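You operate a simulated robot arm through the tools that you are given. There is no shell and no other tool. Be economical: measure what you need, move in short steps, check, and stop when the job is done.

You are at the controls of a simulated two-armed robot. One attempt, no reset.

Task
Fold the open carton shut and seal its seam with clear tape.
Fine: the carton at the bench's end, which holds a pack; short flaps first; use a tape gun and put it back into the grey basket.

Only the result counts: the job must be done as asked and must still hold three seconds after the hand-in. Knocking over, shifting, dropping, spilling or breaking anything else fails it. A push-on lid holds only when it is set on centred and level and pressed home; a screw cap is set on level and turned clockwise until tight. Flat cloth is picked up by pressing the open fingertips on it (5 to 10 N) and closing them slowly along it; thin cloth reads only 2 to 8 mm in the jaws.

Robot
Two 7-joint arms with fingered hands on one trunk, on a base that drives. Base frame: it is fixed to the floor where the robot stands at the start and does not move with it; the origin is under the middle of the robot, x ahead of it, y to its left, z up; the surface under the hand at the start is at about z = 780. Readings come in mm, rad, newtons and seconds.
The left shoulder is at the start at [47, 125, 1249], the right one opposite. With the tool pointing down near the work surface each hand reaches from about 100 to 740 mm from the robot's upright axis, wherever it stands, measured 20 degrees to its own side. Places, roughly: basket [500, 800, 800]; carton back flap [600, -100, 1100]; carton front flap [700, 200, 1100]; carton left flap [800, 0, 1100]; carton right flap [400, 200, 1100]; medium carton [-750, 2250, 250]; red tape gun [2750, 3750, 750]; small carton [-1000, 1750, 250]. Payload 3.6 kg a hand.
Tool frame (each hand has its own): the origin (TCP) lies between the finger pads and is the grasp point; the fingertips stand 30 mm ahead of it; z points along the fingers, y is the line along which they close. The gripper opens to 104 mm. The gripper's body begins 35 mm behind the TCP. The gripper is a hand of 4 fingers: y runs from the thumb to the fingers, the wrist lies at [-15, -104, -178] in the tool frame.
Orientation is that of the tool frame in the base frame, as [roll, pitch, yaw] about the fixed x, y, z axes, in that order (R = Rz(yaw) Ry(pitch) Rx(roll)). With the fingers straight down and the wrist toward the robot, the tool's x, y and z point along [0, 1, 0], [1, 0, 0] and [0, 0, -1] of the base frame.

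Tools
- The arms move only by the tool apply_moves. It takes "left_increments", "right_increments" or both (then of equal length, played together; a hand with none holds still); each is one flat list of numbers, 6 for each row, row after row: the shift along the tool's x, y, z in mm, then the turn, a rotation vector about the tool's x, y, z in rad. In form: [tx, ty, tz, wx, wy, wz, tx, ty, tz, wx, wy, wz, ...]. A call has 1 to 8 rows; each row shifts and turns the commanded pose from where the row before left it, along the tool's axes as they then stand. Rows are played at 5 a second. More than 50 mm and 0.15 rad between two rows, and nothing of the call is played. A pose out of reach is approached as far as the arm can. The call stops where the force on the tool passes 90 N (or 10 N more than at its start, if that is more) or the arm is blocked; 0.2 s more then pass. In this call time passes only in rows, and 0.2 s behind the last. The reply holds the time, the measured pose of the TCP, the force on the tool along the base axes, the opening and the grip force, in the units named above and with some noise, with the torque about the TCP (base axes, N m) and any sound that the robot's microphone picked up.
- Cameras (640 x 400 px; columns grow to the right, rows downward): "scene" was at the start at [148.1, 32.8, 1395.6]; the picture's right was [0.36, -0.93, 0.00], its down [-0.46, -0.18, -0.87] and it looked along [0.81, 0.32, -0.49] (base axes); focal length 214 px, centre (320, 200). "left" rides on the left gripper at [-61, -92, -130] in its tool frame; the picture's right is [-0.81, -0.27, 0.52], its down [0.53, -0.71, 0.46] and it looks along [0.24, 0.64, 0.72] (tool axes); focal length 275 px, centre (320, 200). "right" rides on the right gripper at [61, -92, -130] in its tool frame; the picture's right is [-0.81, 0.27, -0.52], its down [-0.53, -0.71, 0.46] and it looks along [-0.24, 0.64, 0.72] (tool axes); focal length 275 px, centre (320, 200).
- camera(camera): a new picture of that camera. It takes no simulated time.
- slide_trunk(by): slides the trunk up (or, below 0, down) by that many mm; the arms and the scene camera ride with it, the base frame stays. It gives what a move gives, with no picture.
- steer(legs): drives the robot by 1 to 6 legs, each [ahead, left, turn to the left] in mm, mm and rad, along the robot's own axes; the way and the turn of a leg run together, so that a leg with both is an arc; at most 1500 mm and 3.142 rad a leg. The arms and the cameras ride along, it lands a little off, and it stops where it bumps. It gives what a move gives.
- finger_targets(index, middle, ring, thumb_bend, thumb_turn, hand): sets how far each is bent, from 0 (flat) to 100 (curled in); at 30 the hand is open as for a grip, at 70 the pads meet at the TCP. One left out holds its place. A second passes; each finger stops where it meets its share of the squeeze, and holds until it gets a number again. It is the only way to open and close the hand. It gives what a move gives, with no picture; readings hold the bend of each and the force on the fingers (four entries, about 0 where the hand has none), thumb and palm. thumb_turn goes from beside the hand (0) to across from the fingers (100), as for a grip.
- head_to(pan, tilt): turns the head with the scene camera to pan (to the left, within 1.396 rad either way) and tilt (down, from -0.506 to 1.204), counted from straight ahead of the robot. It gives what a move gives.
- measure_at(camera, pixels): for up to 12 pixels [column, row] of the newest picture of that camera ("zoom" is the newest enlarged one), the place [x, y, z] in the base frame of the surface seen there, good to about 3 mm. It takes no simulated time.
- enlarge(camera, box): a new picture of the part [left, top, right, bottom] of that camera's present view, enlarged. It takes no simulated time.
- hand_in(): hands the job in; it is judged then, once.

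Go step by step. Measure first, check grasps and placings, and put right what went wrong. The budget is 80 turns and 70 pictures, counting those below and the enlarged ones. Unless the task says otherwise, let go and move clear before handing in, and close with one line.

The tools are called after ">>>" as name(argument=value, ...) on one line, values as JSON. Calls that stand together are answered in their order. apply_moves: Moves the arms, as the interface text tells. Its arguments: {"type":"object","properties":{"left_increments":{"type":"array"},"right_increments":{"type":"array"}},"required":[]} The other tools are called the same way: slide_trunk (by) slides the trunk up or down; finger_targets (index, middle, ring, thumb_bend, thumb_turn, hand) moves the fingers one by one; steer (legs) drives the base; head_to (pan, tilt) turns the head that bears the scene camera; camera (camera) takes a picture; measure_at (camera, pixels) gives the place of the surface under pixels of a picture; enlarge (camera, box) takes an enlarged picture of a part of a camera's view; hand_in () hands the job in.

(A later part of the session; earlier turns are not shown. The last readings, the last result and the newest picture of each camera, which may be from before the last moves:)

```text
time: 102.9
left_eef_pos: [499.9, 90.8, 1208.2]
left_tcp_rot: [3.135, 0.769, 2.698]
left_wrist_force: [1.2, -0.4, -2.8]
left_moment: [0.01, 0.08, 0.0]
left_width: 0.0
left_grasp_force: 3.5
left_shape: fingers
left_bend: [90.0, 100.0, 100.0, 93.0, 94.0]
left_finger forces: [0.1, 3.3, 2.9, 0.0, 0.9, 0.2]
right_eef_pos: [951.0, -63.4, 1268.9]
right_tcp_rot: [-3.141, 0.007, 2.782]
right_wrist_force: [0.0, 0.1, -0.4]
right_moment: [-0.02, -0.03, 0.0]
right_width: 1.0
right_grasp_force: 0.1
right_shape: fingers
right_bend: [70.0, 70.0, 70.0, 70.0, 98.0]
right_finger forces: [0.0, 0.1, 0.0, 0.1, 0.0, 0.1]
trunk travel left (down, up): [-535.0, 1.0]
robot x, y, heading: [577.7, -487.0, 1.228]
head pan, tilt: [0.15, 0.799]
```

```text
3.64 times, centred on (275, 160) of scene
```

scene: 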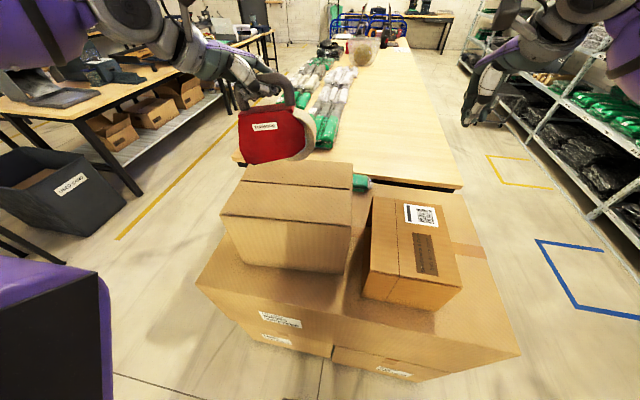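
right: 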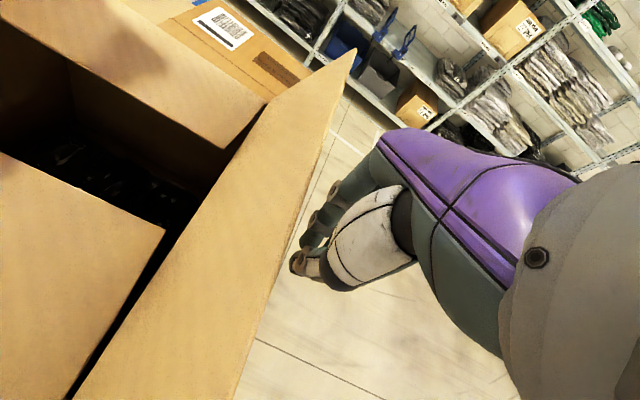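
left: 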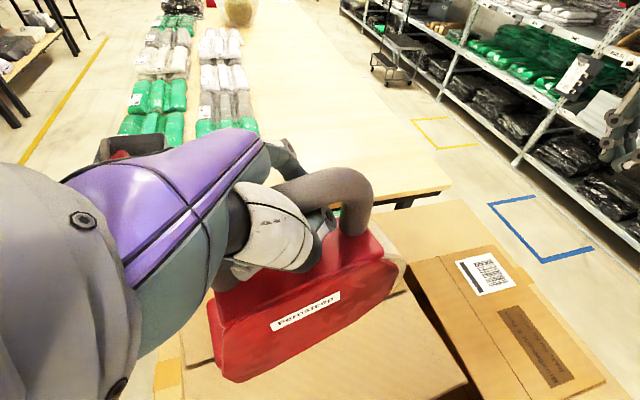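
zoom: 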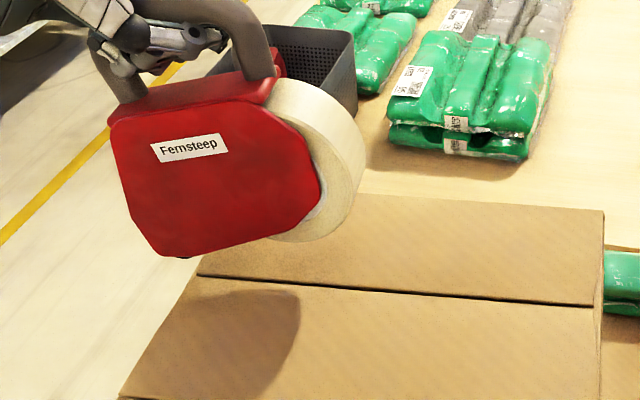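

The roll's width is visible now; I'll measure the roller foot and both roll edges.

>>> measure_at(camera="zoom", pixels=[[160, 248], [182, 254], [280, 225], [310, 232], [318, 150], [360, 160], [355, 185], [325, 200], [340, 110], [200, 275], [590, 303], [400, 293]])

```text
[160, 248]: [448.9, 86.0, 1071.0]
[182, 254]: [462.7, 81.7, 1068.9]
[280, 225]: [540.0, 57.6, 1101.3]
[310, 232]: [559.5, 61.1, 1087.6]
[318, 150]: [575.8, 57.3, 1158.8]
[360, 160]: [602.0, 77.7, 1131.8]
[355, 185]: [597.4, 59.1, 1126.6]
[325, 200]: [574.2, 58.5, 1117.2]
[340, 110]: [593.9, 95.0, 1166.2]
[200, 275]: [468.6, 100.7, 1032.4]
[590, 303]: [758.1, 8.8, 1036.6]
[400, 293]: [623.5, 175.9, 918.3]
```

The roll's centre is about 11 mm beyond the seam (roll spans h≈-9 to +38, seam at +2). I'll shift 8 mm back and 8 mm towards the left edge, then lower the roller to the surface.

>>> apply_moves(left_increments=[23.1, -8, 12.4, 0, 0, 0, 2.8, 0, 2.9, 0, 0, 0, 2.8, 0, 2.9, 0, 0, 0])

>>> enlarge(camera="scene", box=[185, 115, 345, 225])

```text
time: 103.7
left_eef_pos: [488.7, 86.4, 1176.4]
left_tcp_rot: [3.133, 0.765, 2.699]
left_wrist_force: [-1.3, 1.6, -1.7]
left_moment: [0.12, 0.3, -0.05]
left_width: 0.0
left_grasp_force: 4.3
left_shape: fingers
left_bend: [90.0, 100.0, 100.0, 93.0, 94.0]
left_finger forces: [0.1, 2.3, 1.1, 0.0, 0.5, 4.5]
right_eef_pos: [949.4, -63.4, 1268.9]
right_tcp_rot: [-3.14, 0.008, 2.781]
right_wrist_force: [0.3, -0.2, 0.0]
right_moment: [-0.01, 0.0, -0.01]
right_width: 1.0
right_grasp_force: 0.1
right_shape: fingers
right_bend: [70.0, 70.0, 70.0, 70.0, 98.0]
right_finger forces: [0.0, 0.0, 0.0, 0.0, 0.0, 0.0]
trunk travel left (down, up): [-535.0, 1.0]
robot x, y, heading: [578.1, -486.0, 1.222]
head pan, tilt: [0.15, 0.799]
```

```text
3.64 times, centred on (265, 170) of scene
```

zoom: 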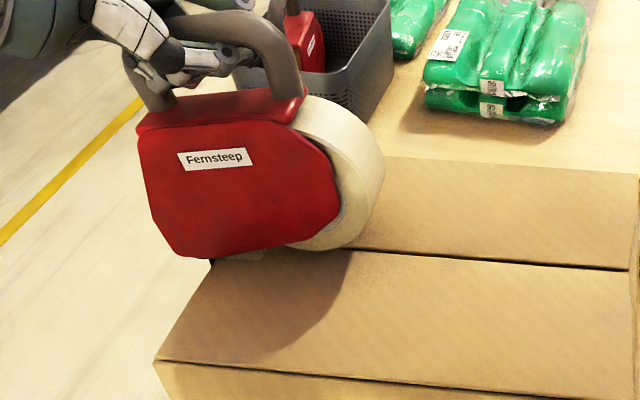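

The roller touches: the palm reads 4.5 N and a pale tape tab shows at (240,257). I'll press lightly and draw the gun along the seam.

>>> apply_moves(left_increments=[2.8, 0, 2.9, 0, 0, 0, -14.3, 2.5, 13.75, 0, 0, 0, -14.3, 2.5, 13.75, 0, 0, 0, -14.3, 2.5, 13.75, 0, 0, 0, -14.3, 2.5, 13.75, 0, 0, 0])

>>> enlarge(camera="scene", box=[185, 115, 345, 225])

```text
time: 104.9
left_eef_pos: [565.7, 61.9, 1170.8]
left_tcp_rot: [3.134, 0.766, 2.698]
left_wrist_force: [-2.8, 2.1, -0.4]
left_moment: [0.12, 0.38, -0.05]
left_width: 0.0
left_grasp_force: 6.6
left_shape: fingers
left_bend: [90.0, 100.0, 100.0, 92.0, 94.0]
left_finger forces: [0.0, 2.5, 1.1, 0.1, 0.4, 9.6]
right_eef_pos: [951.6, -63.7, 1268.5]
right_tcp_rot: [-3.141, 0.007, 2.781]
right_wrist_force: [-0.8, 0.1, 0.6]
right_moment: [-0.03, 0.02, -0.02]
right_width: 1.0
right_grasp_force: 0.1
right_shape: fingers
right_bend: [70.0, 70.0, 70.0, 70.0, 98.0]
right_finger forces: [0.1, 0.1, 0.0, 0.0, 0.0, 0.0]
trunk travel left (down, up): [-535.0, 1.0]
robot x, y, heading: [578.1, -486.2, 1.228]
head pan, tilt: [0.15, 0.799]
```

```text
3.64 times, centred on (265, 170) of scene
```

zoom: 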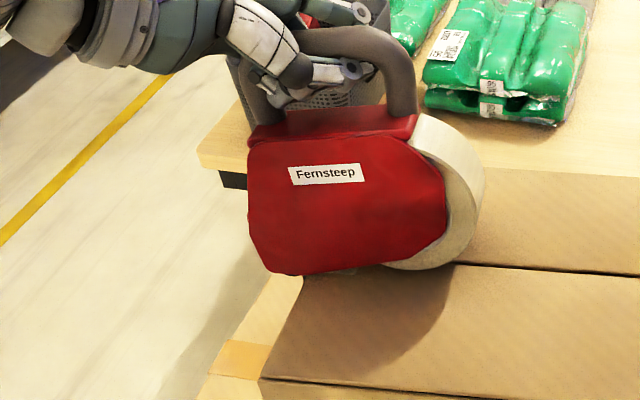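

The carton slid along with the gun; its left edge is now at (260,378). I'll stop and check how far it went and whether it touched the small box.

>>> camera(camera="scene")

>>> measure_at(camera="scene", pixels=[[256, 218], [378, 225], [345, 190], [388, 193], [372, 200], [365, 285], [375, 270], [440, 200], [300, 190], [262, 200], [420, 205], [385, 240]])

```text
21 pictures are left
```

scene: 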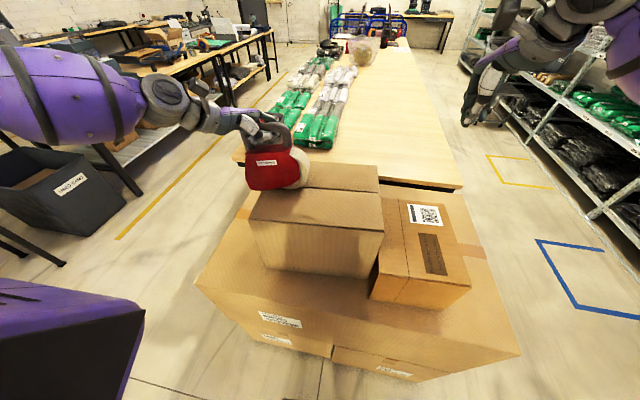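

```text
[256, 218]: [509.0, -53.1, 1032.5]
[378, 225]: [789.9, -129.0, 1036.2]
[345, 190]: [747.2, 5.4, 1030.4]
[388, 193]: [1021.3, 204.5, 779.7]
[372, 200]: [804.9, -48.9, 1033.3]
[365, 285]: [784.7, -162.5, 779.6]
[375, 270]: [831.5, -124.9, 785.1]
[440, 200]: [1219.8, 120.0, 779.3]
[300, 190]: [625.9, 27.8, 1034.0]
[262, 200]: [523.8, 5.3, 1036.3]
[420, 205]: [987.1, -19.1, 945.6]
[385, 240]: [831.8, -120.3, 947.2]
```

The carton slid about 55 mm and may have nudged the small box. I'll zoom on the small box to compare its QR label and brown patch with where they were ([968,-57] and [917,-179]).

>>> enlarge(camera="scene", box=[340, 180, 500, 310])

>>> measure_at(camera="scene", pixels=[[424, 214], [433, 255], [410, 205], [439, 206], [408, 222], [440, 222], [418, 235], [440, 235], [425, 275], [447, 273], [384, 250], [384, 230]])

```text
3.08 times, centred on (420, 245) of scene
```

zoom: 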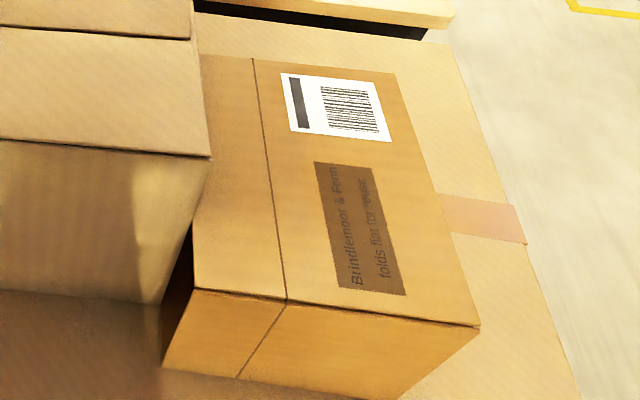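

```text
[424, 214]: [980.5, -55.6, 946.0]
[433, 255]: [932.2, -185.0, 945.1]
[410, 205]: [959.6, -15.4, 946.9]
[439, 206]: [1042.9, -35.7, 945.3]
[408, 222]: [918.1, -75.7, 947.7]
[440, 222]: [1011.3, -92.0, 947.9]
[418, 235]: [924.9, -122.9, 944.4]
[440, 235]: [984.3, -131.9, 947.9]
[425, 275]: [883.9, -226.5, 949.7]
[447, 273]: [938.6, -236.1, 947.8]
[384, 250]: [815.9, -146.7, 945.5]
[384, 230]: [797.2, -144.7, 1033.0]
```

The small box was nudged by about 14 mm. I'll drag the carton back with the gun the same 80 mm, then pin the carton with the right hand before taping.

>>> apply_moves(left_increments=[14.3, -2.5, -13.75, 0, 0, 0, 14.3, -2.5, -13.75, 0, 0, 0, 14.3, -2.5, -13.75, 0, 0, 0, 14.3, -2.5, -13.75, 0, 0, 0])

>>> camera(camera="scene")

>>> measure_at(camera="scene", pixels=[[425, 214], [433, 254], [230, 213], [345, 205], [350, 215], [340, 180], [350, 190], [300, 183], [280, 180], [355, 220], [320, 200], [345, 185]])

```text
time: 105.9
left_eef_pos: [490.0, 86.1, 1168.3]
left_tcp_rot: [3.134, 0.771, 2.696]
left_wrist_force: [-0.4, -0.8, -2.5]
left_moment: [-0.02, 0.09, 0.03]
left_width: 0.1
left_grasp_force: 3.3
left_shape: fingers
left_bend: [90.0, 100.0, 100.0, 94.0, 94.0]
left_finger forces: [0.1, 2.4, 1.4, 0.0, 0.3, 2.9]
right_eef_pos: [950.6, -63.0, 1268.5]
right_tcp_rot: [3.141, 0.007, 2.782]
right_wrist_force: [0.1, -0.2, -0.4]
right_moment: [0.01, -0.02, 0.02]
right_width: 1.0
right_grasp_force: 0.1
right_shape: fingers
right_bend: [70.0, 70.0, 70.0, 70.0, 98.0]
right_finger forces: [0.0, 0.0, 0.0, 0.0, 0.1, 0.1]
trunk travel left (down, up): [-535.0, 1.0]
robot x, y, heading: [578.6, -483.1, 1.228]
head pan, tilt: [0.15, 0.799]
```

```text
19 pictures are left
```

scene: 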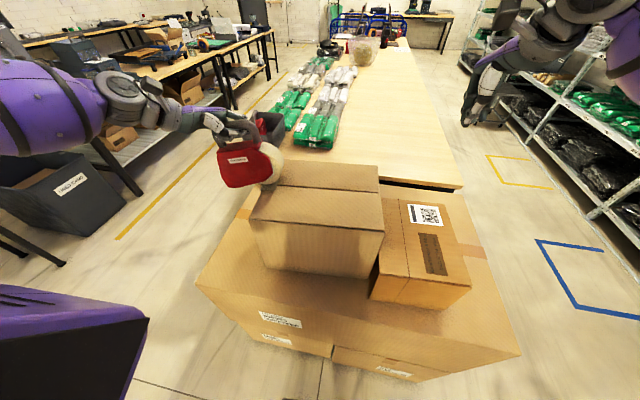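

```text
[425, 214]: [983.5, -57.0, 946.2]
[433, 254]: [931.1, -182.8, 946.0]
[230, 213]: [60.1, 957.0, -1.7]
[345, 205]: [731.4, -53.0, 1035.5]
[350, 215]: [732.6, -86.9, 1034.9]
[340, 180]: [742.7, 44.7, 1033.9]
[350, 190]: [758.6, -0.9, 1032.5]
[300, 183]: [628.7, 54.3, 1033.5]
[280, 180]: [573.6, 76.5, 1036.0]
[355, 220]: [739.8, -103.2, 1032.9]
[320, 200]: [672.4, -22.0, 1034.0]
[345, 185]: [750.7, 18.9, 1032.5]
```

The gun returned alone: it wasn't friction, the nose had hooked over the carton's left edge. I'll lift the gun and lower the right hand beside the carton's right wall, above the small box, to push the carton back.

>>> apply_moves(left_increments=[-24.4, 0, -25.1, 0, 0, 0, -24.4, 0, -25.1, 0, 0, 0, 0, 0, 0, 0, 0, 0, 0, 0, 0, 0, 0, 0, 0, 0, 0, 0, 0, 0, 0, 0, 0, 0, 0, 0, 0, 0, 0, 0, 0, 0, 0, 0, 0, 0, 0, 0], right_increments=[32, 0, 0, 0, 0, 0, 32, 0, 0, 0, 0, 0, 0, 0, 46, 0, 0, 0, 0, 0, 46, 0, 0, 0, 0, 0, 46, 0, 0, 0, 0, 0, 46, 0, 0, 0, 0, 0, 46, 0, 0, 0, 0, 0, 44, 0, 0, 0])

>>> apply_moves(right_increments=[25, 0, 0, 0, 0, 0, 20, 0, 0, 0, 0, 0, 15, 0, 0, 0, 0, 0, 15, 0, 0, 0, 0, 0, 15, 0, 0, 0, 0, 0])

>>> camera(camera="scene")

```text
time: 107.7
left_eef_pos: [490.8, 86.2, 1240.1]
left_tcp_rot: [3.139, 0.767, 2.7]
left_wrist_force: [0.4, -0.1, -4.3]
left_moment: [-0.01, 0.06, -0.03]
left_width: 0.0
left_grasp_force: 3.5
left_shape: fingers
left_bend: [90.0, 100.0, 100.0, 94.0, 94.0]
left_finger forces: [0.0, 2.5, 1.4, 0.0, 0.2, 2.8]
right_eef_pos: [892.6, -39.8, 991.5]
right_tcp_rot: [-3.141, 0.007, 2.781]
right_wrist_force: [-0.8, -0.9, 0.1]
right_moment: [-0.02, -0.01, -0.01]
right_width: 1.0
right_grasp_force: 0.0
right_shape: fingers
right_bend: [70.0, 70.0, 70.0, 70.0, 98.0]
right_finger forces: [0.0, 0.0, 0.1, 0.1, 0.0, 0.1]
trunk travel left (down, up): [-535.0, 1.0]
robot x, y, heading: [576.7, -483.9, 1.229]
head pan, tilt: [0.15, 0.799]
```

```text
time: 108.9
left_eef_pos: [489.9, 84.8, 1240.0]
left_tcp_rot: [3.133, 0.766, 2.695]
left_wrist_force: [0.8, -0.7, -3.1]
left_moment: [-0.01, 0.08, 0.01]
left_width: 0.0
left_grasp_force: 3.7
left_shape: fingers
left_bend: [90.0, 100.0, 100.0, 94.0, 94.0]
left_finger forces: [0.1, 2.5, 1.5, 0.1, 0.2, 2.7]
right_eef_pos: [808.4, -9.9, 991.5]
right_tcp_rot: [-3.141, 0.008, 2.781]
right_wrist_force: [0.4, -1.1, 0.3]
right_moment: [-0.01, 0.06, 0.03]
right_width: 0.8
right_grasp_force: 0.9
right_shape: fingers
right_bend: [70.0, 70.0, 70.0, 70.0, 98.0]
right_finger forces: [0.0, 0.0, 0.0, 0.0, 1.9, 0.1]
trunk travel left (down, up): [-535.0, 1.0]
robot x, y, heading: [575.3, -487.9, 1.224]
head pan, tilt: [0.15, 0.799]
```

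```text
18 pictures are left
```

scene: 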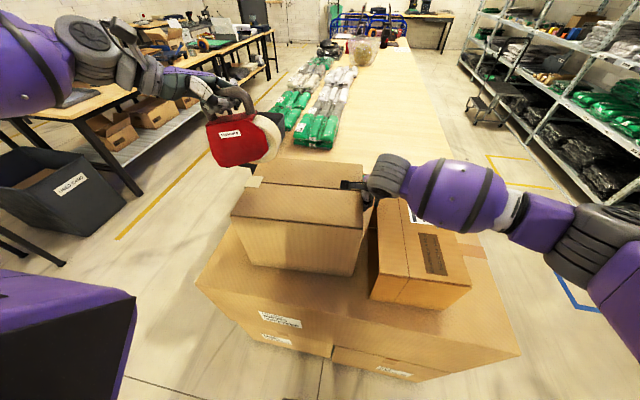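

The carton slid back, and a tape tab now sits on the seam's left end at (255,181). I'll measure it and the carton corners.

>>> enlarge(camera="scene", box=[200, 120, 380, 240])

>>> measure_at(camera="scene", pixels=[[255, 181], [249, 184], [350, 193], [300, 188], [234, 212], [359, 222], [358, 192], [262, 178], [240, 200], [361, 210], [280, 186], [330, 190]])

```text
3.33 times, centred on (290, 180) of scene
```

zoom: 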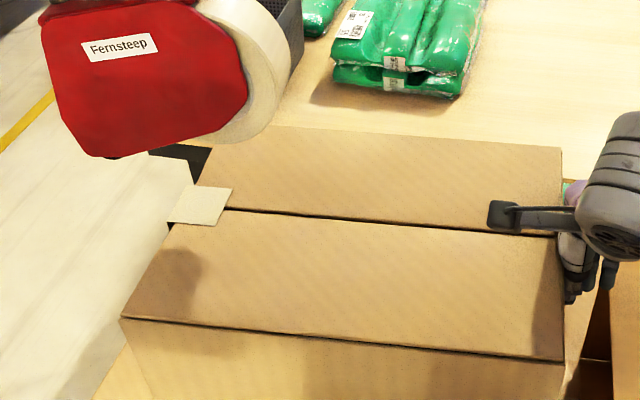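

```text
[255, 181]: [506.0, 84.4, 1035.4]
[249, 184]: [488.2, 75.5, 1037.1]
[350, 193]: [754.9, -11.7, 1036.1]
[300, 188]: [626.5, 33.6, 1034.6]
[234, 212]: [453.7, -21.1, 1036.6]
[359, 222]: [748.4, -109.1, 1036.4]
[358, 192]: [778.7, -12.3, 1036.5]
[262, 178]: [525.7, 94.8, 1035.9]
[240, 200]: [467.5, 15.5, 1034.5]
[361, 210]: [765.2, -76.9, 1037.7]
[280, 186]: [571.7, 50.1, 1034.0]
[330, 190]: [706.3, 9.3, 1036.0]
```

The tape tab already laid is centred on the seam and overhangs the left end. I'll move the right-hand brace towards the near side of the right wall to clear the gun's path, and bring the gun over the tab inside the left edge.

>>> apply_moves(left_increments=[-6.4, 3, 27, 0, 0, 0, -6.4, 3, 27, 0, 0, 0, 0, 0, 0, 0, 0, 0, 0, 0, 0, 0, 0, 0], right_increments=[-8, -34, 0, 0, 0, 0, 0, -34, 0, 0, 0, 0, 0, -32, 0, 0, 0, 0, 7, 0, 0, 0, 0, 0])

>>> enlarge(camera="scene", box=[200, 120, 380, 240])

>>> measure_at(camera="scene", pixels=[[310, 187], [340, 189.5], [357, 191], [231, 215]])

```text
time: 109.9
left_eef_pos: [534.1, 72.1, 1210.2]
left_tcp_rot: [3.135, 0.766, 2.698]
left_wrist_force: [0.1, -0.3, -2.8]
left_moment: [0.01, 0.08, 0.01]
left_width: 0.0
left_grasp_force: 3.5
left_shape: fingers
left_bend: [90.0, 100.0, 100.0, 94.0, 94.0]
left_finger forces: [0.0, 2.6, 1.4, 0.0, 0.3, 2.8]
right_eef_pos: [773.7, -104.5, 993.7]
right_tcp_rot: [-3.141, 0.007, 2.78]
right_wrist_force: [0.9, -1.5, -0.2]
right_moment: [0.01, 0.06, 0.07]
right_width: 1.5
right_grasp_force: 0.7
right_shape: fingers
right_bend: [70.0, 70.0, 70.0, 70.0, 98.0]
right_finger forces: [0.0, 0.0, 0.1, 0.0, 1.6, 0.1]
trunk travel left (down, up): [-535.0, 1.0]
robot x, y, heading: [576.9, -484.1, 1.225]
head pan, tilt: [0.15, 0.799]
```

```text
3.33 times, centred on (290, 180) of scene
```

zoom: 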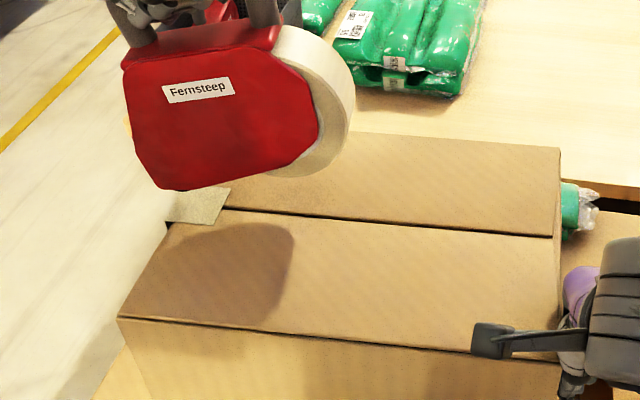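

```text
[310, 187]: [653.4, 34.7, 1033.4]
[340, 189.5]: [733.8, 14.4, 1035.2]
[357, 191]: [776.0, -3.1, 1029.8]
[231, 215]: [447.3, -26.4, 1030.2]
```

The gun's nose is above the tab, with the brace on the near end of the right wall. I'll check the nose height and then lower.

>>> measure_at(camera="zoom", pixels=[[165, 183], [185, 184], [250, 172], [300, 170], [145, 165], [200, 205], [222, 195], [175, 212]])

>>> apply_moves(left_increments=[17.3, -3, 18, 0, 0, 0])

>>> enlarge(camera="scene", box=[220, 140, 340, 220])

```text
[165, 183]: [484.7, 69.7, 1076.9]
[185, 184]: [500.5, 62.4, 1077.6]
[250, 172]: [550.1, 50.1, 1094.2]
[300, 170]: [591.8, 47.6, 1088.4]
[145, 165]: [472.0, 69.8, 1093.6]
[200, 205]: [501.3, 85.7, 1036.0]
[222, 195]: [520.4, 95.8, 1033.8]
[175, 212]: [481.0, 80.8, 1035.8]
```

```text
time: 110.3
left_eef_pos: [534.3, 68.5, 1185.1]
left_tcp_rot: [3.134, 0.766, 2.697]
left_wrist_force: [-0.3, 0.3, -2.4]
left_moment: [-0.02, 0.07, -0.01]
left_width: 0.0
left_grasp_force: 3.9
left_shape: fingers
left_bend: [91.0, 100.0, 100.0, 94.0, 94.0]
left_finger forces: [0.0, 2.5, 1.4, 0.0, 0.1, 2.6]
right_eef_pos: [775.1, -103.9, 994.0]
right_tcp_rot: [3.14, 0.006, 2.78]
right_wrist_force: [1.7, -2.7, 0.4]
right_moment: [0.05, 0.06, 0.07]
right_width: 1.4
right_grasp_force: 0.8
right_shape: fingers
right_bend: [70.0, 70.0, 70.0, 70.0, 98.0]
right_finger forces: [0.1, 0.1, 0.0, 0.0, 1.4, 0.0]
trunk travel left (down, up): [-535.0, 1.0]
robot x, y, heading: [581.1, -487.7, 1.227]
head pan, tilt: [0.15, 0.799]
```

```text
5.00 times, centred on (280, 180) of scene
```

zoom: 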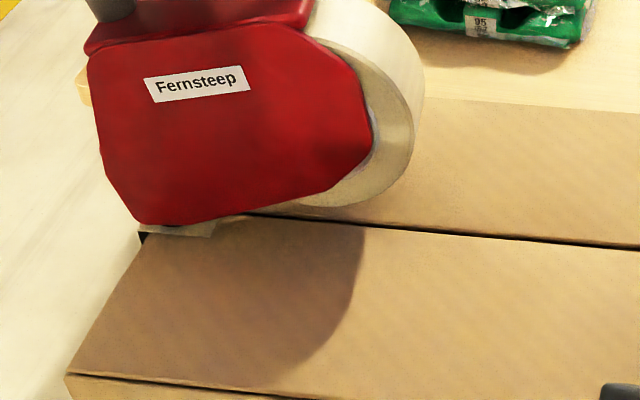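

The roller is at u≈-111, about 14 mm inside the left edge and over the tab. I'll lower to light contact and draw along.

>>> apply_moves(left_increments=[6.8, 0.5, 12.9, 0, 0, 0, 1.4, 0, 1.4, 0, 0, 0, -10.7, 1.9, 10.3, 0, 0, 0, -10.7, 1.9, 10.3, 0, 0, 0, -10.7, 1.9, 10.3, 0, 0, 0])

>>> enlarge(camera="scene", box=[200, 120, 380, 240])

```text
time: 111.5
left_eef_pos: [579.8, 52.4, 1168.5]
left_tcp_rot: [3.138, 0.767, 2.704]
left_wrist_force: [-5.8, 1.1, 14.0]
left_moment: [0.28, 0.57, 0.09]
left_width: 0.0
left_grasp_force: 15.8
left_shape: fingers
left_bend: [91.0, 100.0, 99.0, 94.0, 94.0]
left_finger forces: [0.1, 1.4, 11.5, 0.1, 2.4, 16.6]
right_eef_pos: [775.2, -104.8, 993.8]
right_tcp_rot: [3.14, 0.007, 2.781]
right_wrist_force: [0.5, -0.1, 0.7]
right_moment: [-0.02, 0.03, 0.02]
right_width: 1.2
right_grasp_force: 0.4
right_shape: fingers
right_bend: [70.0, 70.0, 70.0, 70.0, 98.0]
right_finger forces: [0.1, 0.0, 0.0, 0.0, 1.3, 0.0]
trunk travel left (down, up): [-535.0, 1.0]
robot x, y, heading: [575.7, -481.5, 1.225]
head pan, tilt: [0.15, 0.799]
```

```text
3.33 times, centred on (290, 180) of scene
```

zoom: 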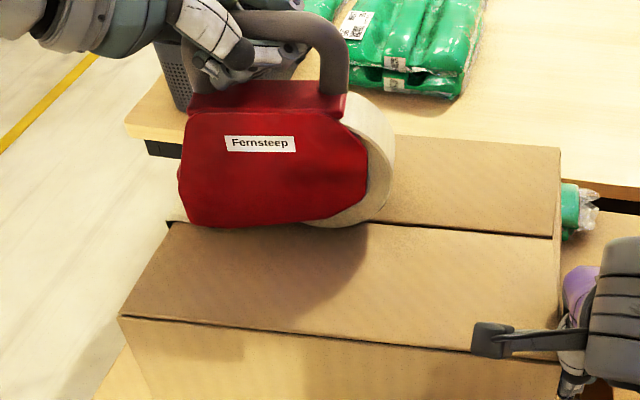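

The carton stays put this time, under about 17 N of press. I'll continue drawing along the seam.

>>> apply_moves(left_increments=[-14.6, 2.8, 13.4, 0, 0, 0, -14.3, 2.8, 13.75, 0, 0, 0, -14.3, 2.8, 13.75, 0, 0, 0, -14.3, 2.8, 13.75, 0, 0, 0, -14.3, 2.8, 13.75, 0, 0, 0, -14.3, 2.8, 13.75, 0, 0, 0])

>>> enlarge(camera="scene", box=[200, 120, 380, 240])

```text
time: 112.9
left_eef_pos: [696.3, 17.8, 1170.2]
left_tcp_rot: [3.137, 0.766, 2.701]
left_wrist_force: [-2.1, 0.4, 2.9]
left_moment: [0.0, 0.36, -0.05]
left_width: 0.0
left_grasp_force: 13.2
left_shape: fingers
left_bend: [91.0, 100.0, 99.0, 94.0, 94.0]
left_finger forces: [0.0, 1.9, 7.4, 0.1, 3.0, 14.4]
right_eef_pos: [775.3, -103.8, 992.8]
right_tcp_rot: [3.141, 0.006, 2.78]
right_wrist_force: [0.5, -0.1, -0.2]
right_moment: [0.01, 0.02, 0.01]
right_width: 1.1
right_grasp_force: 0.3
right_shape: fingers
right_bend: [70.0, 70.0, 70.0, 70.0, 98.0]
right_finger forces: [0.0, 0.0, 0.1, 0.0, 0.5, 0.0]
trunk travel left (down, up): [-535.0, 1.0]
robot x, y, heading: [575.3, -485.7, 1.231]
head pan, tilt: [0.15, 0.799]
```

```text
3.33 times, centred on (290, 180) of scene
```

zoom: 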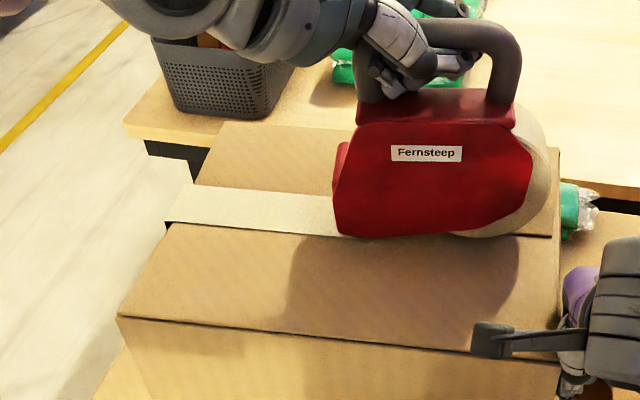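

The tape runs cleanly from the left overhang along the seam to the nose. I'll carry on past the right end.

>>> apply_moves(left_increments=[-14.3, 2.6, 13.75, 0, 0, 0, -14.3, 2.6, 13.75, 0, 0, 0, -14.3, 2.6, 13.75, 0, 0, 0, -14.3, 2.6, 13.75, 0, 0, 0, -14.3, 2.6, 13.75, 0, 0, 0, -14.3, 2.6, 13.75, 0, 0, 0, -14.3, 2.6, 13.75, 0, 0, 0])

>>> enlarge(camera="scene", box=[220, 120, 420, 240])

```text
time: 114.5
left_eef_pos: [786.5, -28.7, 1177.9]
left_tcp_rot: [3.137, 0.767, 2.699]
left_wrist_force: [-0.3, 0.3, -3.5]
left_moment: [-0.03, 0.04, -0.01]
left_width: 0.0
left_grasp_force: 11.2
left_shape: fingers
left_bend: [91.0, 100.0, 99.0, 95.0, 94.0]
left_finger forces: [0.1, 2.4, 7.6, 0.0, 2.9, 8.6]
left hand out of reach, approached as far as the arm can: row 1, 2, 6, 7
right_eef_pos: [775.9, -103.1, 992.4]
right_tcp_rot: [3.141, 0.006, 2.779]
right_wrist_force: [1.7, 0.8, 1.1]
right_moment: [0.02, 0.06, 0.05]
right_width: 1.1
right_grasp_force: 0.6
right_shape: fingers
right_bend: [70.0, 70.0, 70.0, 70.0, 98.0]
right_finger forces: [0.0, 0.1, 0.1, 0.0, 1.1, 0.0]
trunk travel left (down, up): [-535.0, 1.0]
robot x, y, heading: [578.9, -484.5, 1.228]
head pan, tilt: [0.15, 0.799]
```

```text
3.20 times, centred on (320, 180) of scene
```

zoom: 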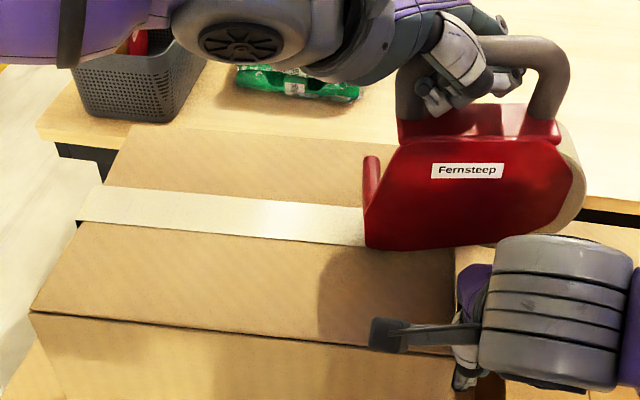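

The left arm hit its reach limit: the gun drifted to h≈-24 and lifted 8 mm near the right end. I'll lift it slightly, shift the base 90 mm right and resume over the tape's end.

>>> apply_moves(left_increments=[7.5, 2, -21, 0, 0, 0, 7.5, 2, -21, 0, 0, 0])

>>> steer(legs=[[0, -90, 0]])

>>> enlarge(camera="scene", box=[170, 110, 390, 250])

```text
time: 115.1
left_eef_pos: [751.1, -10.0, 1198.5]
left_tcp_rot: [3.137, 0.766, 2.697]
left_wrist_force: [0.2, 0.8, -3.5]
left_moment: [-0.05, 0.02, 0.01]
left_width: 0.0
left_grasp_force: 11.1
left_shape: fingers
left_bend: [91.0, 100.0, 99.0, 95.0, 94.0]
left_finger forces: [0.0, 2.4, 7.4, 0.0, 2.8, 8.4]
right_eef_pos: [774.9, -103.9, 992.5]
right_tcp_rot: [-3.14, 0.005, 2.781]
right_wrist_force: [1.5, -0.3, 0.5]
right_moment: [-0.02, 0.02, 0.02]
right_width: 0.9
right_grasp_force: 0.4
right_shape: fingers
right_bend: [70.0, 70.0, 70.0, 70.0, 98.0]
right_finger forces: [0.0, 0.0, 0.0, 0.1, 0.7, 0.1]
trunk travel left (down, up): [-535.0, 1.0]
robot x, y, heading: [576.8, -484.3, 1.23]
head pan, tilt: [0.15, 0.799]
```

```text
time: 116.5
left_eef_pos: [835.8, -39.7, 1196.3]
left_tcp_rot: [3.134, 0.765, 2.697]
left_wrist_force: [-0.3, 0.6, -3.7]
left_moment: [-0.02, 0.02, 0.04]
left_width: 0.0
left_grasp_force: 10.3
left_shape: fingers
left_bend: [91.0, 100.0, 99.0, 95.0, 94.0]
left_finger forces: [0.1, 2.3, 7.4, 0.1, 2.9, 8.5]
right_eef_pos: [858.2, -133.6, 994.0]
right_tcp_rot: [3.141, 0.007, 2.78]
right_wrist_force: [-0.2, -0.1, 0.2]
right_moment: [0.0, -0.01, 0.0]
right_width: 1.5
right_grasp_force: 0.0
right_shape: fingers
right_bend: [70.0, 70.0, 70.0, 70.0, 98.0]
right_finger forces: [0.1, 0.1, 0.1, 0.0, 0.0, 0.0]
trunk travel left (down, up): [-535.0, 1.0]
robot x, y, heading: [659.3, -514.6, 1.224]
head pan, tilt: [0.15, 0.799]
```

```text
2.86 times, centred on (280, 180) of scene
```

zoom: 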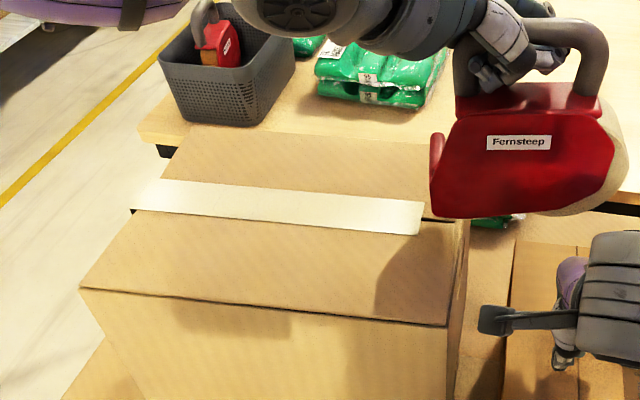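

The tape is neat up to about 25 mm short of the right end (zoom 420,218). I'll measure its end, the carton edge and the nose before finishing that last bit.

>>> measure_at(camera="zoom", pixels=[[418, 230], [423, 203], [440, 219], [456, 221], [447, 322], [468, 222], [465, 210], [440, 210], [545, 205], [600, 200], [134, 207], [140, 185]])

```text
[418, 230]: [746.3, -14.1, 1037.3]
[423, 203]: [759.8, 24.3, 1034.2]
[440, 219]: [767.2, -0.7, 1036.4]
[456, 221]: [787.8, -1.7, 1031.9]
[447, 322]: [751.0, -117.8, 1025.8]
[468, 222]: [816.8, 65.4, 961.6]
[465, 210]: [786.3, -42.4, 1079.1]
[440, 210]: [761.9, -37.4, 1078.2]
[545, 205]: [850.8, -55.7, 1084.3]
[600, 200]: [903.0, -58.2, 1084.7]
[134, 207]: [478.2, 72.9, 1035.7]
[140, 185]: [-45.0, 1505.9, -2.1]
```

35 mm is left at the right end. I'll tip the nose down a bit more and set the roller over the last 25 mm of laid tape.

>>> apply_moves(left_increments=[0, 0, 0, 0, -0.12, 0, 25.9, 2.3, -22.2, 0, 0, 0, 25.9, 2.3, -22.2, 0, 0, 0])

>>> enlarge(camera="scene", box=[230, 120, 370, 220])

>>> measure_at(camera="zoom", pixels=[[320, 235], [340, 245], [360, 250], [420, 240], [460, 235], [500, 230], [380, 245], [300, 220]])

```text
time: 117.3
left_eef_pos: [775.4, -6.0, 1186.2]
left_tcp_rot: [3.135, 0.889, 2.7]
left_wrist_force: [-0.3, 0.0, -3.9]
left_moment: [-0.01, 0.0, 0.0]
left_width: 0.2
left_grasp_force: 9.8
left_shape: fingers
left_bend: [91.0, 100.0, 99.0, 95.0, 94.0]
left_finger forces: [0.1, 1.9, 6.8, 0.0, 2.8, 7.9]
right_eef_pos: [859.4, -133.7, 993.1]
right_tcp_rot: [3.141, 0.007, 2.78]
right_wrist_force: [-0.2, 1.5, -0.1]
right_moment: [0.04, 0.03, 0.0]
right_width: 1.2
right_grasp_force: 0.0
right_shape: fingers
right_bend: [70.0, 70.0, 70.0, 70.0, 98.0]
right_finger forces: [0.0, 0.0, 0.0, 0.1, 0.1, 0.1]
trunk travel left (down, up): [-535.0, 1.0]
robot x, y, heading: [659.5, -517.6, 1.227]
head pan, tilt: [0.15, 0.799]
```

```text
4.00 times, centred on (300, 170) of scene
```

zoom: 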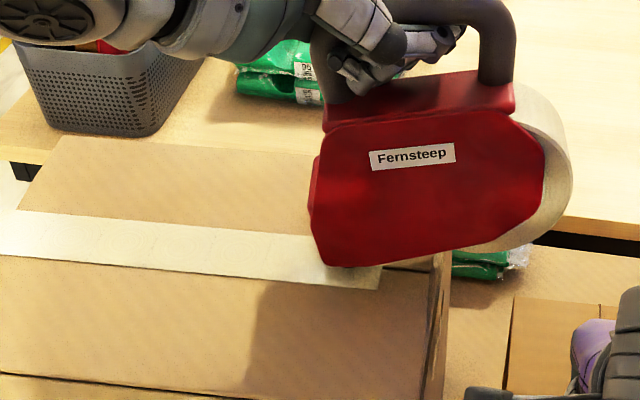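

```text
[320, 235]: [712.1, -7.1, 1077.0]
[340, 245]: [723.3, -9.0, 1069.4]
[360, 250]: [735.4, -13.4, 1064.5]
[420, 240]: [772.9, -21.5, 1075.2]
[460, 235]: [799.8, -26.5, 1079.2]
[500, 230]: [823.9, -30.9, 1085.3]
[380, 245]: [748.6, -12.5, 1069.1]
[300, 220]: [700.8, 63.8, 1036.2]
```

The roller is about 14 mm above the tape at u≈135. I'll bring the brace back against the wall, lower the gun and draw it past the right end.

>>> apply_moves(left_increments=[0, 0, 0, 0, 0, 0, 0, 0, 0, 0, 0, 0, 10.1, 0, 8.2, 0, 0, 0, 2.5, 0, 2.1, 0, 0, 0, -12.5, 2.6, 15.4, 0, 0, 0, -12.5, 2.6, 15.4, 0, 0, 0, -12.5, 2.6, 15.4, 0, 0, 0, -12.5, 2.6, 15.4, 0, 0, 0], right_increments=[30, 0, 0, 0, 0, 0, 30, 0, 0, 0, 0, 0, 26, 0, 0, 0, 0, 0, 0, 0, 0, 0, 0, 0, 0, 0, 0, 0, 0, 0, 0, 0, 0, 0, 0, 0, 0, 0, 0, 0, 0, 0, 0, 0, 0, 0, 0, 0])

>>> enlarge(camera="scene", box=[170, 110, 390, 250])

```text
time: 119.1
left_eef_pos: [853.2, -31.4, 1170.1]
left_tcp_rot: [3.132, 0.887, 2.697]
left_wrist_force: [-3.2, 0.2, 10.9]
left_moment: [0.5, 1.41, 0.09]
left_width: 0.0
left_grasp_force: 24.9
left_shape: fingers
left_bend: [90.0, 100.0, 99.0, 92.0, 95.0]
left_finger forces: [0.0, 0.7, 31.8, 0.0, 4.5, 13.2]
right_eef_pos: [780.3, -103.8, 993.5]
right_tcp_rot: [3.141, 0.005, 2.78]
right_wrist_force: [1.0, 0.1, -0.1]
right_moment: [0.01, 0.01, 0.01]
right_width: 1.5
right_grasp_force: 0.5
right_shape: fingers
right_bend: [70.0, 70.0, 70.0, 70.0, 98.0]
right_finger forces: [0.0, 0.0, 0.0, 0.1, 0.6, 0.0]
trunk travel left (down, up): [-535.0, 1.0]
robot x, y, heading: [662.9, -513.3, 1.23]
head pan, tilt: [0.15, 0.799]
```

```text
2.86 times, centred on (280, 180) of scene
```

zoom: 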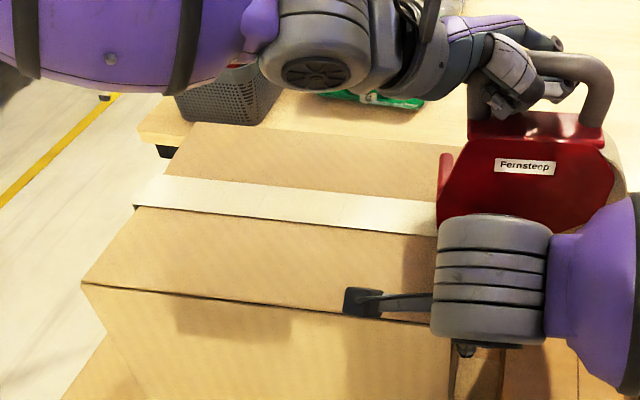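

The tape reaches to the gun's nose past the right end. I'll lift the gun and draw the right hand away to inspect.

>>> apply_moves(left_increments=[-15, 0, -10, 0, 0, 0, -23, 0, -19, 0, 0, 0, -23, 0, -19, 0, 0, 0, 0, 0, 0, 0, 0, 0], right_increments=[0, 0, 0, 0, 0, 0, -20, 0, 0, 0, 0, 0, -40, 0, 0, 0, 0, 0, -30, 0, -20, 0, 0, 0])

>>> enlarge(camera="scene", box=[170, 110, 390, 250])

>>> measure_at(camera="zoom", pixels=[[430, 218], [445, 219], [455, 220], [460, 222], [300, 205], [250, 190], [250, 215], [440, 235], [445, 203]])

```text
time: 120.1
left_eef_pos: [854.3, -32.3, 1246.4]
left_tcp_rot: [3.137, 0.885, 2.699]
left_wrist_force: [1.0, 0.1, -2.2]
left_moment: [-0.05, 0.05, 0.01]
left_width: 0.2
left_grasp_force: 17.7
left_shape: fingers
left_bend: [90.0, 100.0, 99.0, 93.0, 94.0]
left_finger forces: [0.1, 2.5, 20.6, 0.0, 3.9, 8.1]
right_eef_pos: [864.0, -137.2, 1012.5]
right_tcp_rot: [-3.14, 0.006, 2.783]
right_wrist_force: [0.4, 0.6, 0.0]
right_moment: [0.0, 0.02, -0.02]
right_width: 1.4
right_grasp_force: 0.0
right_shape: fingers
right_bend: [70.0, 70.0, 70.0, 70.0, 98.0]
right_finger forces: [0.1, 0.0, 0.0, 0.1, 0.0, 0.1]
trunk travel left (down, up): [-535.0, 1.0]
robot x, y, heading: [661.1, -515.1, 1.227]
head pan, tilt: [0.15, 0.799]
```

```text
2.86 times, centred on (280, 180) of scene
```

zoom: 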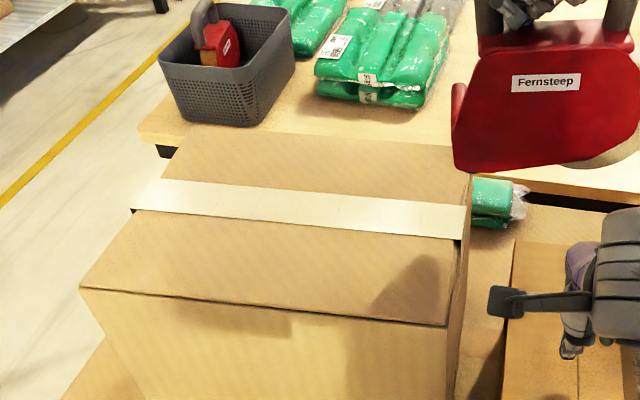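

```text
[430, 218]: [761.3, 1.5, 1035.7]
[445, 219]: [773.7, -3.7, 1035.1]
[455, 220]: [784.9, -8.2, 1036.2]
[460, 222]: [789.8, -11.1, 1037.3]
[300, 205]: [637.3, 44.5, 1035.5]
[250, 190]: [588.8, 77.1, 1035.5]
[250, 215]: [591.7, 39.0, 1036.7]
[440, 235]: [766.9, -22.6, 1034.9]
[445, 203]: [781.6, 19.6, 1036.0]
```

The tape covers the full seam from end to end. Next I'll undo the nudge to the small box, so I'll look at it to find its right face.

>>> head_to(pan=-0.35, tilt=0.85)

>>> camera(camera="scene")

```text
time: 121.1
left_eef_pos: [853.9, -32.5, 1246.6]
left_tcp_rot: [3.135, 0.888, 2.697]
left_wrist_force: [0.5, -0.1, -2.6]
left_moment: [-0.05, 0.02, 0.01]
left_width: 0.0
left_grasp_force: 17.1
left_shape: fingers
left_bend: [90.0, 100.0, 99.0, 93.0, 94.0]
left_finger forces: [0.0, 2.5, 20.6, 0.1, 3.8, 8.3]
right_eef_pos: [863.4, -137.3, 1012.5]
right_tcp_rot: [3.141, 0.006, 2.779]
right_wrist_force: [0.3, -0.4, -0.9]
right_moment: [0.03, -0.02, -0.01]
right_width: 1.2
right_grasp_force: 0.0
right_shape: fingers
right_bend: [70.0, 70.0, 70.0, 70.0, 98.0]
right_finger forces: [0.0, 0.0, 0.0, 0.1, 0.1, 0.1]
trunk travel left (down, up): [-535.0, 1.0]
robot x, y, heading: [662.3, -512.3, 1.227]
head pan, tilt: [-0.351, 0.85]
```

```text
7 pictures are left
```

scene: 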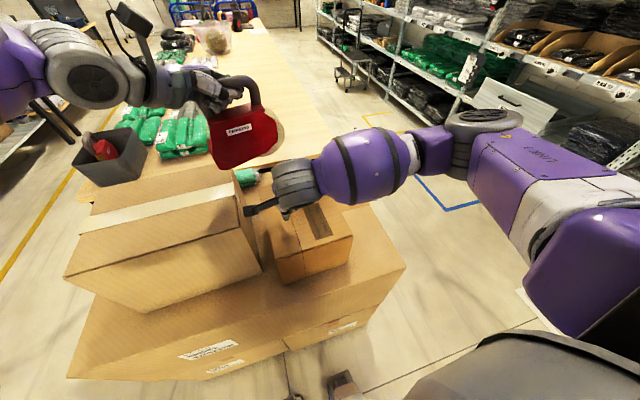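

The small box's front-right top corner is at (352,238). I'll measure it.

>>> measure_at(camera="scene", pixels=[[351, 236], [345, 239], [278, 257], [300, 262], [350, 258], [316, 222], [328, 233], [312, 236], [335, 205], [283, 283]])

```text
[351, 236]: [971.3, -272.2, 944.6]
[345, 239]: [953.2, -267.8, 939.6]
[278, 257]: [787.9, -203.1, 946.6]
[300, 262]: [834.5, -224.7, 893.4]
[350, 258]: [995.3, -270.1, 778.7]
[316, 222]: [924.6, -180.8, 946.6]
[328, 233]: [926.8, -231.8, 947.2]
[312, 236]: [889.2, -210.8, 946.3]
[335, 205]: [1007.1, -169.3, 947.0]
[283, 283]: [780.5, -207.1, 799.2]
```

The right face's middle is near u≈452, h≈-90. I'll bring the right hand round outside it at z=900 and then push it back about 16 mm.

>>> apply_moves(right_increments=[-48, 5, 0, 0, 0, 0, -48, 5, 0, 0, 0, 0, -48, 5, 0, 0, 0, 0, -48, 5, 0, 0, 0, 0, -6, 0, 28, 0, 0, 0, 0, 0, 42, 0, 0, 0, 0, 0, 42, 0, 0, 0])

>>> apply_moves(right_increments=[12, 0, 0, 0, 0, 0, 8, 0, 0, 0, 0, 0, 6, 0, 0, 0, 0, 0])

```text
time: 122.7
left_eef_pos: [854.0, -31.0, 1247.5]
left_tcp_rot: [3.137, 0.887, 2.698]
left_wrist_force: [0.3, -0.3, -3.2]
left_moment: [-0.08, 0.04, 0.01]
left_width: 0.0
left_grasp_force: 17.1
left_shape: fingers
left_bend: [90.0, 100.0, 99.0, 93.0, 94.0]
left_finger forces: [0.1, 2.4, 20.3, 0.1, 3.5, 8.2]
right_eef_pos: [1055.0, -186.8, 901.8]
right_tcp_rot: [3.139, 0.006, 2.781]
right_wrist_force: [-0.6, 0.5, 0.0]
right_moment: [0.03, -0.04, -0.02]
right_width: 1.3
right_grasp_force: 0.1
right_shape: fingers
right_bend: [70.0, 70.0, 70.0, 70.0, 98.0]
right_finger forces: [0.1, 0.0, 0.0, 0.0, 0.0, 0.0]
trunk travel left (down, up): [-535.0, 1.0]
robot x, y, heading: [662.5, -512.5, 1.223]
head pan, tilt: [-0.351, 0.85]
```

```text
time: 123.5
left_eef_pos: [854.7, -32.1, 1246.1]
left_tcp_rot: [3.134, 0.888, 2.697]
left_wrist_force: [-0.3, 0.3, -2.5]
left_moment: [-0.02, 0.05, -0.03]
left_width: 0.0
left_grasp_force: 17.3
left_shape: fingers
left_bend: [90.0, 100.0, 99.0, 93.0, 94.0]
left_finger forces: [0.1, 2.4, 20.2, 0.0, 3.6, 8.2]
right_eef_pos: [1030.6, -177.4, 902.3]
right_tcp_rot: [-3.141, 0.008, 2.781]
right_wrist_force: [-0.5, -0.4, 0.0]
right_moment: [0.0, 0.02, 0.07]
right_width: 1.1
right_grasp_force: 0.3
right_shape: fingers
right_bend: [70.0, 70.0, 70.0, 70.0, 98.0]
right_finger forces: [0.0, 0.0, 0.0, 0.1, 0.6, 0.0]
trunk travel left (down, up): [-535.0, 1.0]
robot x, y, heading: [662.9, -512.9, 1.226]
head pan, tilt: [-0.351, 0.85]
```

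The thumb just touched the box at 0.6 N, where predicted. I'll push 16 mm and then withdraw.

>>> apply_moves(right_increments=[6, 0, 0, 0, 0, 0, 5, 0, 0, 0, 0, 0, 5, 0, 0, 0, 0, 0])

>>> apply_moves(right_increments=[-20, 0, 0, 0, 0, 0, -30, 0, 0, 0, 0, 0, 0, 0, -48, 0, 0, 0, 0, 0, -48, 0, 0, 0, 0, 0, -48, 0, 0, 0, 0, 0, -48, 0, 0, 0, 0, 0, -48, 0, 0, 0, 0, 0, -48, 0, 0, 0])

>>> camera(camera="scene")

>>> measure_at(camera="scene", pixels=[[346, 237], [310, 222], [272, 257], [340, 238], [300, 175], [325, 180]])

```text
time: 124.3
left_eef_pos: [853.6, -31.2, 1245.4]
left_tcp_rot: [3.136, 0.886, 2.699]
left_wrist_force: [-1.2, -0.8, -3.6]
left_moment: [-0.04, 0.04, 0.02]
left_width: 0.0
left_grasp_force: 16.6
left_shape: fingers
left_bend: [90.0, 100.0, 99.0, 93.0, 94.0]
left_finger forces: [0.1, 2.5, 20.2, 0.0, 3.6, 8.2]
right_eef_pos: [1017.2, -172.0, 901.7]
right_tcp_rot: [3.141, 0.004, 2.781]
right_wrist_force: [-0.1, 0.1, -0.8]
right_moment: [0.02, 0.05, 0.01]
right_width: 1.2
right_grasp_force: 0.5
right_shape: fingers
right_bend: [70.0, 70.0, 70.0, 70.0, 98.0]
right_finger forces: [0.1, 0.0, 0.0, 0.0, 0.5, 0.0]
trunk travel left (down, up): [-535.0, 1.0]
robot x, y, heading: [662.0, -513.8, 1.226]
head pan, tilt: [-0.351, 0.85]
```

```text
time: 126.1
left_eef_pos: [853.7, -32.0, 1246.3]
left_tcp_rot: [3.133, 0.887, 2.697]
left_wrist_force: [0.5, 0.6, -3.6]
left_moment: [-0.03, 0.02, 0.02]
left_width: 0.0
left_grasp_force: 17.2
left_shape: fingers
left_bend: [90.0, 100.0, 99.0, 93.0, 94.0]
left_finger forces: [0.0, 2.4, 19.9, 0.0, 3.4, 8.2]
right_eef_pos: [1060.8, -189.4, 1191.5]
right_tcp_rot: [-3.139, 0.007, 2.78]
right_wrist_force: [0.3, 0.1, -0.3]
right_moment: [0.0, 0.01, -0.03]
right_width: 1.0
right_grasp_force: 0.2
right_shape: fingers
right_bend: [70.0, 70.0, 70.0, 70.0, 98.0]
right_finger forces: [0.0, 0.0, 0.0, 0.1, 0.0, 0.1]
trunk travel left (down, up): [-535.0, 1.0]
robot x, y, heading: [658.2, -515.4, 1.223]
head pan, tilt: [-0.351, 0.85]
```

```text
6 pictures are left
```

scene: 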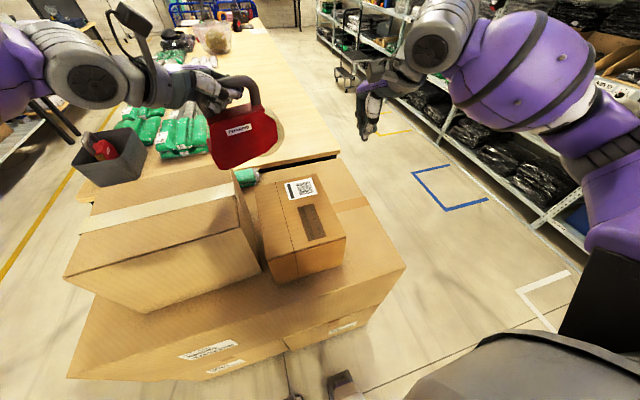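

```text
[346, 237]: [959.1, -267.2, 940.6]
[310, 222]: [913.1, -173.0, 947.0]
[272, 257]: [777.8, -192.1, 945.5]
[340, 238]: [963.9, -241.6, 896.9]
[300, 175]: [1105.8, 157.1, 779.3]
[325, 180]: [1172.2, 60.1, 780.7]
```

The patch is back at about [919,-176], matching its original spot. Now I'll drive back to the basket stance with the gun.

>>> steer(legs=[[-112, 0, 0], [0, 100, 0], [0, 0, -1.571], [-928, 0, 0], [0, 1098, 0]])

>>> head_to(pan=0.2, tilt=0.95)

```text
time: 146.2
left_eef_pos: [523.5, 560.6, 1246.5]
left_tcp_rot: [3.134, 0.887, 1.113]
left_wrist_force: [0.0, 0.0, -3.2]
left_moment: [0.0, 0.0, 0.01]
left_width: 0.0
left_grasp_force: 15.1
left_shape: fingers
left_bend: [90.0, 100.0, 99.0, 93.0, 94.0]
left_finger forces: [0.0, 1.8, 17.7, 0.0, 2.6, 7.1]
right_eef_pos: [363.6, 356.2, 1192.0]
right_tcp_rot: [3.141, 0.006, 1.194]
right_wrist_force: [-0.3, 0.5, -0.4]
right_moment: [-0.01, 0.01, 0.01]
right_width: 1.0
right_grasp_force: 0.1
right_shape: fingers
right_bend: [70.0, 70.0, 70.0, 70.0, 98.0]
right_finger forces: [0.1, 0.0, 0.0, 0.0, 0.0, 0.1]
trunk travel left (down, up): [-535.0, 1.0]
robot x, y, heading: [45.2, 762.5, -0.359]
head pan, tilt: [-0.351, 0.85]
```

```text
time: 147.2
left_eef_pos: [523.4, 560.5, 1245.8]
left_tcp_rot: [3.135, 0.887, 1.112]
left_wrist_force: [0.3, -0.7, -2.4]
left_moment: [0.04, 0.04, 0.02]
left_width: 0.0
left_grasp_force: 14.4
left_shape: fingers
left_bend: [90.0, 100.0, 99.0, 93.0, 94.0]
left_finger forces: [0.1, 1.7, 17.8, 0.1, 2.3, 7.1]
right_eef_pos: [364.5, 356.6, 1191.2]
right_tcp_rot: [-3.141, 0.005, 1.194]
right_wrist_force: [0.7, -0.3, 0.1]
right_moment: [0.02, -0.02, -0.03]
right_width: 0.9
right_grasp_force: 0.0
right_shape: fingers
right_bend: [70.0, 70.0, 70.0, 70.0, 98.0]
right_finger forces: [0.0, 0.0, 0.0, 0.0, 0.0, 0.1]
trunk travel left (down, up): [-535.0, 1.0]
robot x, y, heading: [43.2, 761.8, -0.355]
head pan, tilt: [0.201, 0.949]
```

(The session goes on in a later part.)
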